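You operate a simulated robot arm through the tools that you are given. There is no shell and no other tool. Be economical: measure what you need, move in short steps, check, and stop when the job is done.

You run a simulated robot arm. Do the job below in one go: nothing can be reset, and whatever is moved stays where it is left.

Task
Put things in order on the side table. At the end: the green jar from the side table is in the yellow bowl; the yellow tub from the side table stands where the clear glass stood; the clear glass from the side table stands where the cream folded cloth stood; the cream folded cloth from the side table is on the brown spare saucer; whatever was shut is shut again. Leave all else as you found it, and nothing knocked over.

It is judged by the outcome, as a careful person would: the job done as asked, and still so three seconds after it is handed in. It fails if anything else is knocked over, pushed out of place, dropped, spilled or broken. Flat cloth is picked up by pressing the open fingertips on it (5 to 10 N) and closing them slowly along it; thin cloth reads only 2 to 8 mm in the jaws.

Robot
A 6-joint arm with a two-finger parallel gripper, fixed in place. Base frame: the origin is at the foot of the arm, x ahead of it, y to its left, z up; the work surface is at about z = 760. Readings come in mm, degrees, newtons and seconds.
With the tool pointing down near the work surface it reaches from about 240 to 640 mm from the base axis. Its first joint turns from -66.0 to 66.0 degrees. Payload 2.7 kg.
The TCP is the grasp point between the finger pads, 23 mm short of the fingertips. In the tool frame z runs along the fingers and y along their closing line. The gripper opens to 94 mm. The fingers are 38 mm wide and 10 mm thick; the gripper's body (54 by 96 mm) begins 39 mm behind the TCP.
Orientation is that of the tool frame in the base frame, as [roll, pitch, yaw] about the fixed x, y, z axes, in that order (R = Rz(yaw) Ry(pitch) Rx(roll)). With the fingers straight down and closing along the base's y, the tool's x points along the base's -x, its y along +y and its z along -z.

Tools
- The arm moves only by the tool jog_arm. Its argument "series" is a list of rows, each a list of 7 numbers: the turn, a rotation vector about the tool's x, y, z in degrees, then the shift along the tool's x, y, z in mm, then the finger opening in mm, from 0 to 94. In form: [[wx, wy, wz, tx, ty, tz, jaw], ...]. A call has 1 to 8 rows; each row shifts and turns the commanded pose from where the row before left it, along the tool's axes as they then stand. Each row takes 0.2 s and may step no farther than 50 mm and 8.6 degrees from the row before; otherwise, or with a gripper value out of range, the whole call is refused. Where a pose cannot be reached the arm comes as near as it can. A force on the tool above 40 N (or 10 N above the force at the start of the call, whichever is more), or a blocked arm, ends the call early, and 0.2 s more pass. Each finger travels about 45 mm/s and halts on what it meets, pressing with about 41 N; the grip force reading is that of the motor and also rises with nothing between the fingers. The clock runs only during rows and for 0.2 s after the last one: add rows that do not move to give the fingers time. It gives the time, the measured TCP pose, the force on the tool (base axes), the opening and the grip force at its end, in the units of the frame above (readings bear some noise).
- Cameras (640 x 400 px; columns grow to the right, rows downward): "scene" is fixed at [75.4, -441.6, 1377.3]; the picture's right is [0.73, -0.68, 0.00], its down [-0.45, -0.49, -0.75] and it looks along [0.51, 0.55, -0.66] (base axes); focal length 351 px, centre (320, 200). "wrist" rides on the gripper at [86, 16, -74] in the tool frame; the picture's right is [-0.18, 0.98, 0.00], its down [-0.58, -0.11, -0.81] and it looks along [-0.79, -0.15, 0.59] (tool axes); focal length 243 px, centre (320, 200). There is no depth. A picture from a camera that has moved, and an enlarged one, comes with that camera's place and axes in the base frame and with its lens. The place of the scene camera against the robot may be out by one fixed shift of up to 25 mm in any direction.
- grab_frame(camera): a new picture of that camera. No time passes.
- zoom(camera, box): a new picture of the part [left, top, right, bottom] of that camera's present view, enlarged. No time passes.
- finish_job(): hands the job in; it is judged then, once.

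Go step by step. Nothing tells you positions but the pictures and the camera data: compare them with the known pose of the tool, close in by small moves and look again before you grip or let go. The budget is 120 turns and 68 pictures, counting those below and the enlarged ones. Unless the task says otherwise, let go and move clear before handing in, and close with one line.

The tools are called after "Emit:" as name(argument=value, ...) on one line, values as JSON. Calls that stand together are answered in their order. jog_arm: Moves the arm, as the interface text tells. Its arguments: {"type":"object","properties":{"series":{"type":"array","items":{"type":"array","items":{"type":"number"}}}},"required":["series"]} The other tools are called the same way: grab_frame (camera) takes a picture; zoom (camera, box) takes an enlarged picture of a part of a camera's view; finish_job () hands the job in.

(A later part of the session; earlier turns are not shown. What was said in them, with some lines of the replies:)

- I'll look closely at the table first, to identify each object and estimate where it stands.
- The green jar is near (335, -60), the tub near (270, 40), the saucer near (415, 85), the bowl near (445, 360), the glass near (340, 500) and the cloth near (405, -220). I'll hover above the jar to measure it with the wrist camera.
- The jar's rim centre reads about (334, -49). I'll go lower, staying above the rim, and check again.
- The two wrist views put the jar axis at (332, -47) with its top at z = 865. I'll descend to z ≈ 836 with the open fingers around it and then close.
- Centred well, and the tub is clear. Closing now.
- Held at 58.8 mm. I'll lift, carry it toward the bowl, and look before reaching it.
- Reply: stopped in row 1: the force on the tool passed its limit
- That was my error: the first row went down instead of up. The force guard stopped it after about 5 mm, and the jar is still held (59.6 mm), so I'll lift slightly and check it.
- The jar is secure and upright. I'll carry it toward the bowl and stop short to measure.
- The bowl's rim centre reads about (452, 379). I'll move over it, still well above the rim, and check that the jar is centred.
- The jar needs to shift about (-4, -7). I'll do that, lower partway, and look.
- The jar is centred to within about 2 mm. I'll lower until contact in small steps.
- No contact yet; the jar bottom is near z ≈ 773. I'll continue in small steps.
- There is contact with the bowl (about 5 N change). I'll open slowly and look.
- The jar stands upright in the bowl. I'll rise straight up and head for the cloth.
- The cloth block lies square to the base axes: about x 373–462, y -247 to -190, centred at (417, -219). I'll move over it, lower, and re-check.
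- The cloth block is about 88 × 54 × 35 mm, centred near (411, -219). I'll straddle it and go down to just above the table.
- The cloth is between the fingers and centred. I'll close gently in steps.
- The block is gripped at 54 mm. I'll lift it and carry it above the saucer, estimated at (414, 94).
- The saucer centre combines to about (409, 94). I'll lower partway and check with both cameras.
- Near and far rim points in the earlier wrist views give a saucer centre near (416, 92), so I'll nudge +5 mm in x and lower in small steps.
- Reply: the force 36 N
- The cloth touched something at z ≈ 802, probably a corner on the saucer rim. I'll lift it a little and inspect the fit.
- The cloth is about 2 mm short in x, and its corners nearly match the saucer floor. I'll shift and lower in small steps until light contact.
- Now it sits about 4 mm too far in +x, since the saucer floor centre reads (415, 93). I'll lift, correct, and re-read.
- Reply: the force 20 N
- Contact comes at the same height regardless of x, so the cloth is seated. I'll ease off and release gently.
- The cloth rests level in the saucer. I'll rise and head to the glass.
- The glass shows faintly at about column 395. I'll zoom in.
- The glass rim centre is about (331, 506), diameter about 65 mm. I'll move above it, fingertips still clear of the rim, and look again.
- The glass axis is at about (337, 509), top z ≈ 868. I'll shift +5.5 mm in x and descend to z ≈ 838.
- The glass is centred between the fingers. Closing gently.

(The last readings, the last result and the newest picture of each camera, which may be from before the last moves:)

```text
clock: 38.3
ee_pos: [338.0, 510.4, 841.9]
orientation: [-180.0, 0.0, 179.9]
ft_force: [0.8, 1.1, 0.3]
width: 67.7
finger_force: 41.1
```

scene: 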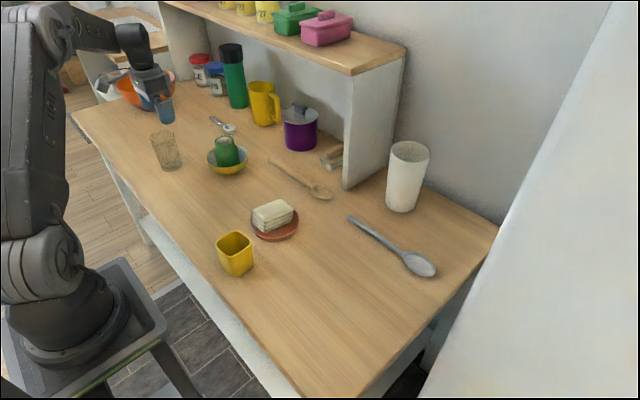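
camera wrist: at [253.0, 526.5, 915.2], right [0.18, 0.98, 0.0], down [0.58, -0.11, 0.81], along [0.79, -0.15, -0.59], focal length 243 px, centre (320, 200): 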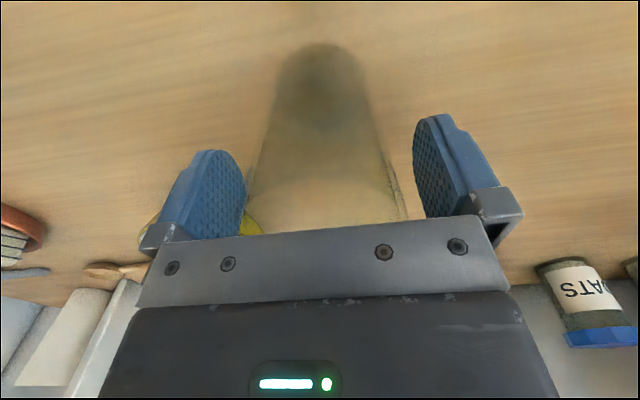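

Held at 67.7 mm. Lifting straight up, then carrying it to the cloth's old place at (411, -218.5).

Emit:
jog_arm(series=[[0, 0, 0, 0, 0, -20, 56], [0, 0, 0, 0, 0, -40, 56], [0, 0, 0, 0, 0, -40, 56], [0, 0, 0, 0, 0, -36, 56], [0, 0, 0, 0, 0, 0, 56]])

Emit:
grab_frame(camera="wrist")

```text
clock: 39.5
ee_pos: [340.2, 510.8, 976.1]
orientation: [180.0, 0.0, -179.9]
ft_force: [0.0, 0.4, -2.3]
width: 67.6
finger_force: 41.0
```

```text
24 pictures are left
camera wrist: at [254.6, 527.9, 1051.0], right [0.18, 0.98, 0.0], down [0.58, -0.11, 0.81], along [0.79, -0.15, -0.59], focal length 243 px, centre (320, 200)
```

wrist: 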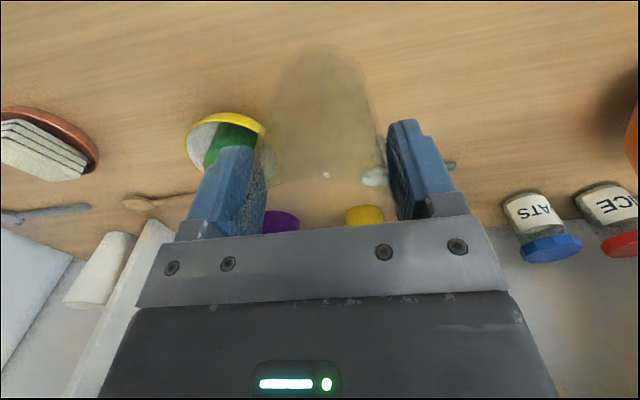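

The glass is held upright. Carrying it over at a safe height.

Emit:
jog_arm(series=[[0, 0, 0, -4, -46, 0, 56], [0, 0, 0, -4, -46, 0, 56], [0, 0, 0, -4, -46, 0, 56], [0, 0, 0, -4, -46, 0, 56], [0, 0, 0, -4, -46, 0, 56], [0, 0, 0, -5, -46, 0, 56], [0, 0, 0, -5, -46, 0, 56], [0, 0, 0, -5, -46, 0, 56]])

Emit:
jog_arm(series=[[0, 0, 0, -5, -46, 0, 56], [0, 0, 0, -5, -46, 0, 56], [0, 0, 0, -5, -46, 0, 56], [0, 0, 0, -5, -46, 0, 56], [0, 0, 0, -5, -46, 0, 56], [0, 0, 0, -5, -46, 0, 56], [0, 0, 0, -5, -46, 0, 56], [0, 0, 0, -2, -40, 0, 56]])

Emit:
jog_arm(series=[[0, 0, 0, 0, 0, 40, 56], [0, 0, 0, 0, 0, 40, 56], [0, 0, 0, 0, 0, 0, 56], [0, 0, 0, 0, 0, 0, 56]])

```text
clock: 41.3
ee_pos: [374.1, 140.7, 972.5]
orientation: [-180.0, 0.0, -179.8]
ft_force: [0.0, -0.1, -1.8]
width: 67.7
finger_force: 40.4
```

```text
clock: 43.1
ee_pos: [414.6, -221.3, 971.9]
orientation: [-180.0, 0.0, -179.8]
ft_force: [-0.2, 0.1, -1.8]
width: 67.7
finger_force: 41.3
```

```text
clock: 44.1
ee_pos: [412.9, -218.6, 892.2]
orientation: [-180.0, 0.0, -179.9]
ft_force: [1.2, -0.6, -2.1]
width: 67.6
finger_force: 40.9
```

Position is good at (413, -219), and the spoon is well away. Lowering to the table.

Emit:
jog_arm(series=[[0, 0, 0, 1, 0, 20, 56], [0, 0, 0, 0, 0, 18, 56], [0, 0, 0, 0, 0, 6, 56], [0, 0, 0, 0, 0, 0, 56], [0, 0, 0, 0, 0, 2, 56], [0, 0, 0, 0, 0, 0, 56]])

```text
clock: 45.5
ee_pos: [412.0, -219.2, 845.5]
orientation: [179.9, 0.0, -179.9]
ft_force: [-0.8, 0.1, -1.2]
width: 67.6
finger_force: 40.8
```

Emit:
jog_arm(series=[[0, 0, 0, 0, 0, 1.5, 56], [0, 0, 0, 0, 0, 0, 56], [0, 0, 0, 0, 0, 1, 56], [0, 0, 0, 0, 0, 0, 56]])

```text
clock: 46.5
ee_pos: [411.8, -218.8, 845.1]
orientation: [179.9, -0.1, 180.0]
ft_force: [-0.1, 0.3, -2.3]
width: 67.7
finger_force: 41.1
```

Emit:
jog_arm(series=[[0, 0, 0, 0, 0, 1.5, 56], [0, 0, 0, 0, 0, 0, 56], [0, 0, 0, 0, 0, 0, 56]])

Emit:
zoom(camera="scene", box=[310, 210, 430, 330])

```text
clock: 47.3
ee_pos: [412.6, -219.1, 843.4]
orientation: [179.9, 0.0, 180.0]
ft_force: [0.3, -0.7, -2.2]
width: 67.3
finger_force: 40.9
```

```text
3.33 times, centred on (370, 270) of scene
camera zoom: at [75.4, -441.6, 1377.3], right [0.73, -0.68, 0.0], down [-0.45, -0.49, -0.75], along [0.51, 0.55, -0.66], focal length 1169 px, centre (153, -33)
```

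zoom: 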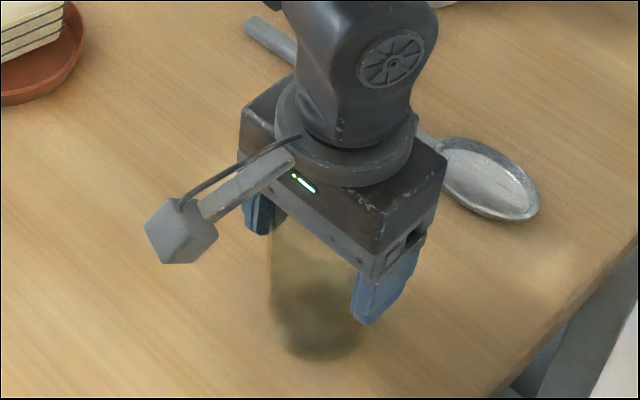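

Not touching yet. Stepping down 1 mm at a time until the force changes.

Emit:
jog_arm(series=[[0, 0, 0, 0, 0, 1, 56], [0, 0, 0, 0, 0, 0, 56], [0, 0, 0, 0, 0, 1, 56], [0, 0, 0, 0, 0, 0, 56]])

```text
clock: 48.3
ee_pos: [413.1, -220.4, 842.5]
orientation: [180.0, 0.0, 180.0]
ft_force: [0.7, -0.3, -1.8]
width: 67.9
finger_force: 41.0
```

Emit:
jog_arm(series=[[0, 0, 0, 0, 0, 1, 56], [0, 0, 0, 0, 0, 0, 56], [0, 0, 0, 0, 0, 0, 56]])

```text
clock: 49.1
ee_pos: [412.2, -219.1, 840.6]
orientation: [179.9, 0.0, 180.0]
ft_force: [-0.2, -0.2, -2.3]
width: 67.5
finger_force: 40.9
```

Emit:
jog_arm(series=[[0, 0, 0, 0, 0, 1, 56], [0, 0, 0, 0, 0, 0, 56], [0, 0, 0, 0, 0, 0, 56]])

```text
clock: 49.9
ee_pos: [412.6, -218.9, 841.4]
orientation: [-179.9, 0.2, -179.9]
ft_force: [-4.9, 4.0, 17.7]
width: 67.5
finger_force: 41.5
```

The glass is on the table. I'll ease up slightly, release, and look.

Emit:
jog_arm(series=[[0, 0, 0, 0, 0, -0.7, 56], [0, 0, 0, 0, 0, 0, 66], [0, 0, 0, 0, 0, 0, 72], [0, 0, 0, 0, 0, 0, 82], [0, 0, 0, 0, 0, 0, 94], [0, 0, 0, 0, 0, 0, 94]])

Emit:
grab_frame(camera="wrist")

```text
clock: 51.3
ee_pos: [412.5, -218.8, 840.8]
orientation: [180.0, 0.0, -180.0]
ft_force: [0.5, -0.8, 0.4]
width: 93.7
finger_force: 0.1
```

```text
22 pictures are left
camera wrist: at [326.7, -202.8, 915.0], right [0.18, 0.98, 0.0], down [0.58, -0.11, 0.81], along [0.79, -0.15, -0.59], focal length 243 px, centre (320, 200)
```

wrist: 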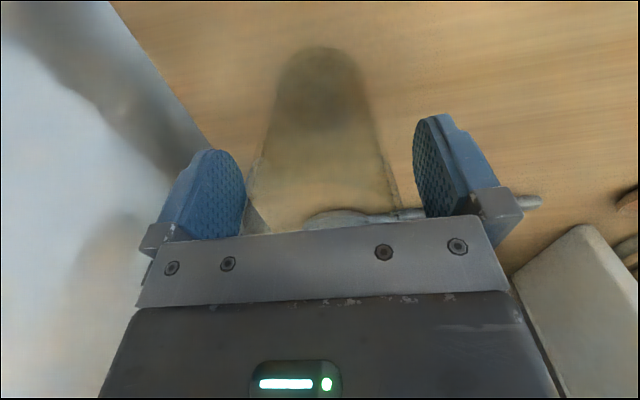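

The glass stands upright in the cloth's old place. I'll rise clear and go to the tub.

Emit:
jog_arm(series=[[0, 0, 0, 0, 0, -30, 94], [0, 0, 0, 0, 0, -45, 94], [0, 0, 0, 0, 0, -45, 94], [0, 0, 0, 18, 44, 0, 94], [0, 0, 0, 18, 44, 0, 94], [0, 0, 0, 18, 44, 0, 94], [0, 0, 0, 18, 44, 0, 94], [0, 0, 0, 18, 44, 0, 94]])

Emit:
jog_arm(series=[[0, 0, 0, 18, 43, 0, 94], [0, 0, 0, 0, 0, 0, 94], [0, 0, 0, 0, 0, 0, 94]])

Emit:
grab_frame(camera="wrist")

Emit:
zoom(camera="scene", box=[180, 180, 300, 290])

```text
clock: 53.1
ee_pos: [320.5, 1.2, 961.8]
orientation: [180.0, -0.1, -180.0]
ft_force: [-0.2, 0.4, -0.4]
width: 94.2
finger_force: 0.0
```

```text
clock: 53.9
ee_pos: [298.7, 44.4, 963.2]
orientation: [-179.9, 0.0, 180.0]
ft_force: [-0.6, -0.6, -0.6]
width: 94.2
finger_force: 0.0
```

```text
21 pictures are left
camera wrist: at [214.3, 61.4, 1038.6], right [0.18, 0.98, 0.0], down [0.58, -0.11, 0.81], along [0.79, -0.15, -0.59], focal length 243 px, centre (320, 200)
```

wrist: 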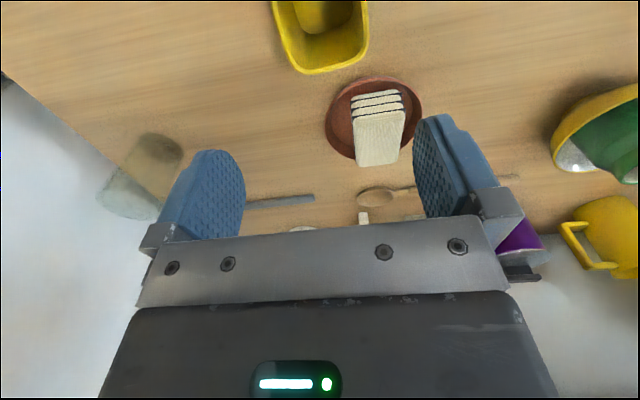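

```text
3.64 times, centred on (240, 235) of scene
camera zoom: at [75.4, -441.6, 1377.3], right [0.73, -0.68, 0.0], down [-0.45, -0.49, -0.75], along [0.51, 0.55, -0.66], focal length 1275 px, centre (611, 73)
```

zoom: 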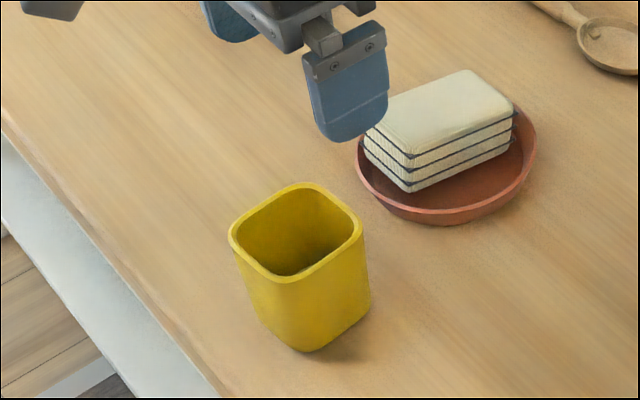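

The tub is square to the axes, with its rim centre about (278, 51) and top z ≈ 840. I'll move over it and check.

Emit:
jog_arm(series=[[0, 0, 0, 20, 6.5, 10, 94], [0, 0, 0, 0, 0, 35, 94], [0, 0, 0, 0, 0, 28, 94], [0, 0, 0, 0, 0, 0, 94], [0, 0, 0, 0, 0, 0, 94]])

Emit:
grab_frame(camera="wrist")

```text
clock: 55.1
ee_pos: [283.5, 52.1, 888.5]
orientation: [180.0, 0.1, -180.0]
ft_force: [-0.1, -0.8, -0.4]
width: 94.0
finger_force: 0.0
```

```text
19 pictures are left
camera wrist: at [197.5, 68.3, 963.6], right [0.18, 0.98, 0.0], down [0.58, -0.11, 0.81], along [0.79, -0.15, -0.59], focal length 243 px, centre (320, 200)
```

wrist: 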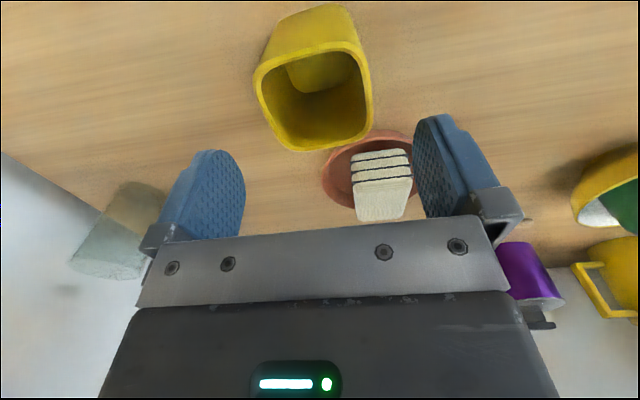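

The tub centre is (281, 51), top ≈ 831, about 66 mm square. Descending to z ≈ 801.

Emit:
jog_arm(series=[[0, 0, 0, 2, -1, 20, 94], [0, 0, 0, 0, 0, 35, 94], [0, 0, 0, 0, 0, 32, 94], [0, 0, 0, 0, 0, 0, 94], [0, 0, 0, 0, 0, 0, 94]])

Emit:
grab_frame(camera="wrist")

```text
clock: 56.3
ee_pos: [283.4, 50.1, 798.5]
orientation: [179.9, -0.1, -179.9]
ft_force: [0.6, -0.4, -0.7]
width: 94.1
finger_force: 0.1
```

```text
18 pictures are left
camera wrist: at [197.6, 65.9, 874.0], right [0.18, 0.98, 0.0], down [0.58, -0.11, 0.81], along [0.79, -0.15, -0.59], focal length 243 px, centre (320, 200)
```

wrist: 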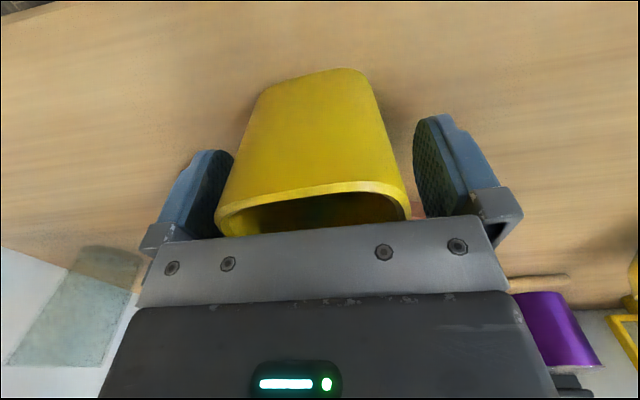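

The fingers straddle the tub. Closing.

Emit:
jog_arm(series=[[0, 0, 0, 0, 0, 0, 82], [0, 0, 0, 0, 0, 0, 72], [0, 0, 0, 0, 0, 0, 64], [0, 0, 0, 0, 0, 0, 56], [0, 0, 0, 0, 0, 0, 50], [0, 0, 0, 0, 0, 0, 50]])

Emit:
grab_frame(camera="wrist")

```text
clock: 57.7
ee_pos: [284.1, 49.0, 799.4]
orientation: [-179.9, 0.0, 179.9]
ft_force: [0.4, -0.5, 1.6]
width: 64.2
finger_force: 40.7
```

```text
17 pictures are left
camera wrist: at [197.5, 65.9, 874.2], right [0.18, 0.98, 0.0], down [0.58, -0.11, 0.81], along [0.79, -0.15, -0.59], focal length 243 px, centre (320, 200)
```

wrist: 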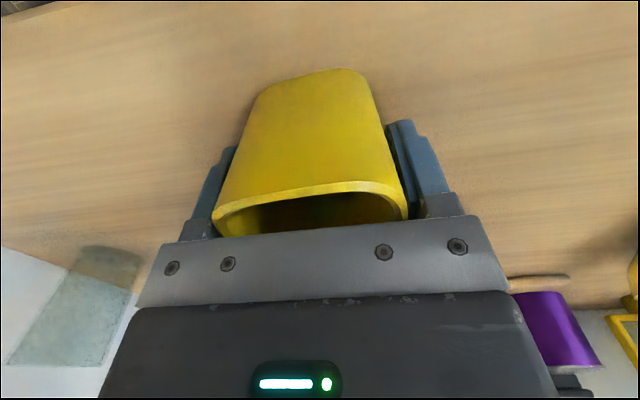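

Gripped at 64 mm. Lifting and carrying it to the glass's old place, TCP target (339, 510).

Emit:
jog_arm(series=[[0, 0, 0, 0, 0, -20, 50], [0, 0, 0, 0, 0, -40, 50], [0, 0, 0, 0, 0, -45, 50], [0, 0, 0, 0, 0, -45, 50], [0, 0, 0, -5.5, 46, 0, 50], [0, 0, 0, -5.5, 46, 0, 50], [0, 0, 0, -5.5, 46, 0, 50], [0, 0, 0, -5.5, 46, 0, 50]])

Emit:
jog_arm(series=[[0, 0, 0, -5.5, 46, 0, 50], [0, 0, 0, -5.5, 46, 0, 50], [0, 0, 0, -5.5, 46, 0, 50], [0, 0, 0, -5.5, 46, 0, 50], [0, 0, 0, -5.5, 46, 0, 50], [0, 0, 0, -5.5, 46, 0, 50], [0, 0, 0, 0, 0, 0, 50], [0, 0, 0, 0, 0, 0, 50]])

Emit:
grab_frame(camera="scene")

```text
clock: 59.5
ee_pos: [303.1, 233.1, 946.6]
orientation: [-179.9, -0.2, -179.9]
ft_force: [-0.1, 0.4, -0.8]
width: 64.4
finger_force: 41.1
```

```text
clock: 61.3
ee_pos: [337.5, 508.8, 948.5]
orientation: [-180.0, 0.0, -179.9]
ft_force: [1.0, 0.1, -1.1]
width: 64.3
finger_force: 40.9
```

```text
16 pictures are left
```

scene: 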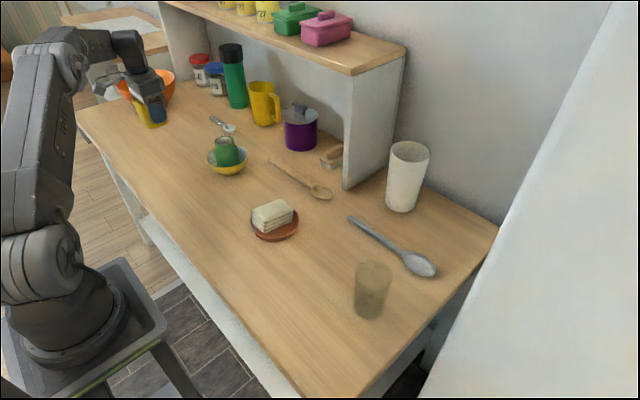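

All is in order so far. I'll lower the tub from 948 to about 802, then use small steps.

Emit:
jog_arm(series=[[0, 0, 0, -1.5, 1.5, 40, 50], [0, 0, 0, 0, 0, 45, 50], [0, 0, 0, 0, 0, 40, 50], [0, 0, 0, 0, 0, 15, 50], [0, 0, 0, 0, 0, 0, 50], [0, 0, 0, 0, 0, 0, 50]])

Emit:
zoom(camera="scene", box=[100, 80, 230, 180])

```text
clock: 62.7
ee_pos: [339.9, 512.9, 810.1]
orientation: [180.0, 0.0, 179.9]
ft_force: [-0.8, -0.1, -0.4]
width: 64.6
finger_force: 41.3
```

```text
4.00 times, centred on (165, 130) of scene
camera zoom: at [75.4, -441.6, 1377.4], right [0.73, -0.68, 0.0], down [-0.45, -0.49, -0.75], along [0.51, 0.55, -0.66], focal length 1402 px, centre (940, 480)
```

zoom: 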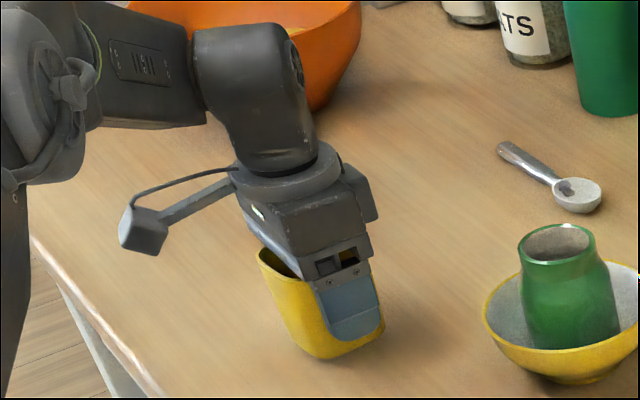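

The tub lines up with where the glass's base was. Final small steps down.

Emit:
jog_arm(series=[[0, 0, 0, 0, -1, 4, 50], [0, 0, 0, 0, 0, 0, 50], [0, 0, 0, 0, 0, 2, 50], [0, 0, 0, 0, 0, 0, 50], [0, 0, 0, 0, 0, 1, 50], [0, 0, 0, 0, 0, 0, 50]])

```text
clock: 64.1
ee_pos: [339.1, 508.9, 802.0]
orientation: [-180.0, 0.0, 180.0]
ft_force: [-0.1, 0.4, -1.6]
width: 64.3
finger_force: 41.2
```

Emit:
jog_arm(series=[[0, 0, 0, 0, 0, 1, 50], [0, 0, 0, 0, 0, 0, 50], [0, 0, 0, 0, 0, 1, 50], [0, 0, 0, 0, 0, 0, 50], [0, 0, 0, 0, 0, 0, 50]])

```text
clock: 65.3
ee_pos: [338.3, 509.0, 799.8]
orientation: [179.9, -0.1, -180.0]
ft_force: [0.0, 0.2, -1.4]
width: 64.3
finger_force: 41.2
```

Emit:
jog_arm(series=[[0, 0, 0, 0, 0, 1, 50], [0, 0, 0, 0, 0, 0, 50], [0, 0, 0, 0, 0, 0, 50]])

```text
clock: 66.1
ee_pos: [338.8, 509.3, 800.8]
orientation: [180.0, 0.0, -180.0]
ft_force: [0.3, -0.1, -0.9]
width: 64.3
finger_force: 41.1
```

Emit:
jog_arm(series=[[0, 0, 0, 0, 0, 1, 50], [0, 0, 0, 0, 0, 0, 50], [0, 0, 0, 0, 0, 0, 50]])

```text
clock: 66.9
ee_pos: [338.9, 509.2, 799.1]
orientation: [180.0, 0.1, 179.9]
ft_force: [-0.9, -0.3, -0.5]
width: 64.3
finger_force: 40.9
```

Emit:
jog_arm(series=[[0, 0, 0, 0, 0, 1, 50], [0, 0, 0, 0, 0, 0, 50], [0, 0, 0, 0, 0, 0, 50]])

```text
clock: 67.7
ee_pos: [338.9, 509.3, 800.0]
orientation: [179.9, 0.1, -179.9]
ft_force: [-0.4, -0.3, 7.1]
width: 64.2
finger_force: 40.7
```

Contact at about 7 N. Releasing now; then I'll check and rise.

Emit:
jog_arm(series=[[0, 0, 0, 0, 0, 0, 60], [0, 0, 0, 0, 0, 0, 68], [0, 0, 0, 0, 0, 0, 78], [0, 0, 0, 0, 0, 0, 90], [0, 0, 0, 0, 0, 0, 94], [0, 0, 0, 0, 0, 0, 94]])

Emit:
grab_frame(camera="wrist")

```text
clock: 69.1
ee_pos: [338.9, 508.5, 798.7]
orientation: [179.9, 0.0, 180.0]
ft_force: [-0.4, -0.4, 0.4]
width: 94.1
finger_force: 0.1
```

```text
14 pictures are left
camera wrist: at [252.6, 526.0, 873.2], right [0.18, 0.98, 0.0], down [0.58, -0.11, 0.81], along [0.79, -0.15, -0.59], focal length 243 px, centre (320, 200)
```

wrist: 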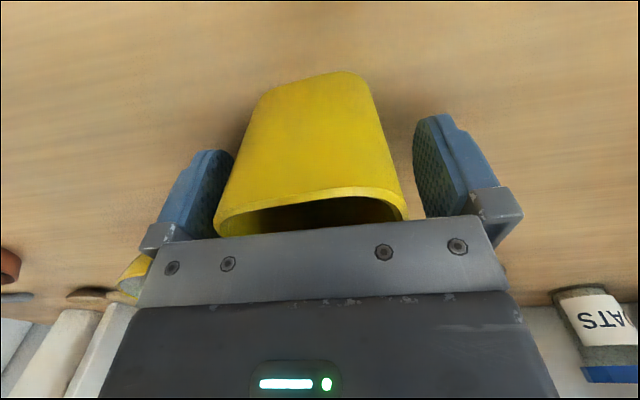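

The tub is down and free. I'll rise straight up and move well clear.

Emit:
jog_arm(series=[[0, 0, 0, 0, 0, -25, 94], [0, 0, 0, 0, 0, -45, 94], [0, 0, 0, 0, 0, -45, 94], [0, 0, 0, 0, 0, -45, 94], [0, 0, 0, 0, -45, -10, 94], [0, 0, 0, 0, -45, -10, 94], [0, 0, 0, 0, -45, -10, 94], [0, 0, 0, 0, -45, -10, 94]])

Emit:
jog_arm(series=[[0, 0, 0, 0, -45, -10, 94], [0, 0, 0, 0, -45, -10, 94], [0, 0, 0, 5, -45, -10, 94], [0, 0, 0, 5, -45, -10, 94], [0, 0, 0, 5, -45, 0, 94], [0, 0, 0, 0, 0, 0, 94]])

Emit:
grab_frame(camera="scene")

Emit:
zoom(camera="scene", box=[100, 70, 300, 240])

```text
clock: 70.9
ee_pos: [340.3, 329.1, 997.2]
orientation: [-180.0, -0.1, -179.9]
ft_force: [0.0, 0.2, -0.4]
width: 94.0
finger_force: 0.0
```

```text
clock: 72.3
ee_pos: [324.5, 106.4, 1041.9]
orientation: [179.9, 0.0, -179.9]
ft_force: [0.7, 0.2, -0.3]
width: 94.0
finger_force: 0.0
```

```text
13 pictures are left
```

scene: 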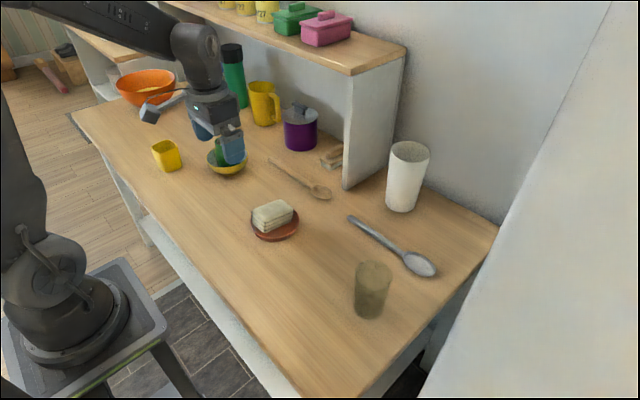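

```text
2.35 times, centred on (200, 155) of scene
camera zoom: at [75.3, -441.6, 1377.3], right [0.73, -0.68, 0.0], down [-0.45, -0.49, -0.75], along [0.51, 0.55, -0.66], focal length 825 px, centre (602, 306)
```

zoom: 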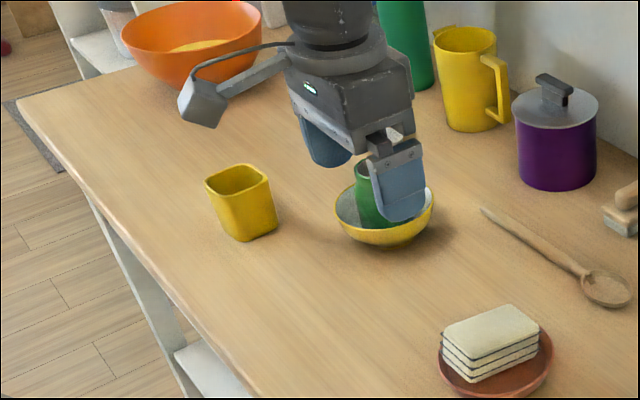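

Everything stands where it was asked for and the arm is clear; nothing was opened, so nothing needs shutting. Handing in.

Emit:
finish_job()

```text
The job is handed in.
```

The job is handed in: the green jar is in the yellow bowl, the cloth is on the saucer, the glass stands in the cloth's old place, and the tub stands in the glass's old place. The only saucer I could see was terracotta-coloured, so I took it to be the brown spare one. Nothing was opened, knocked over or otherwise moved.
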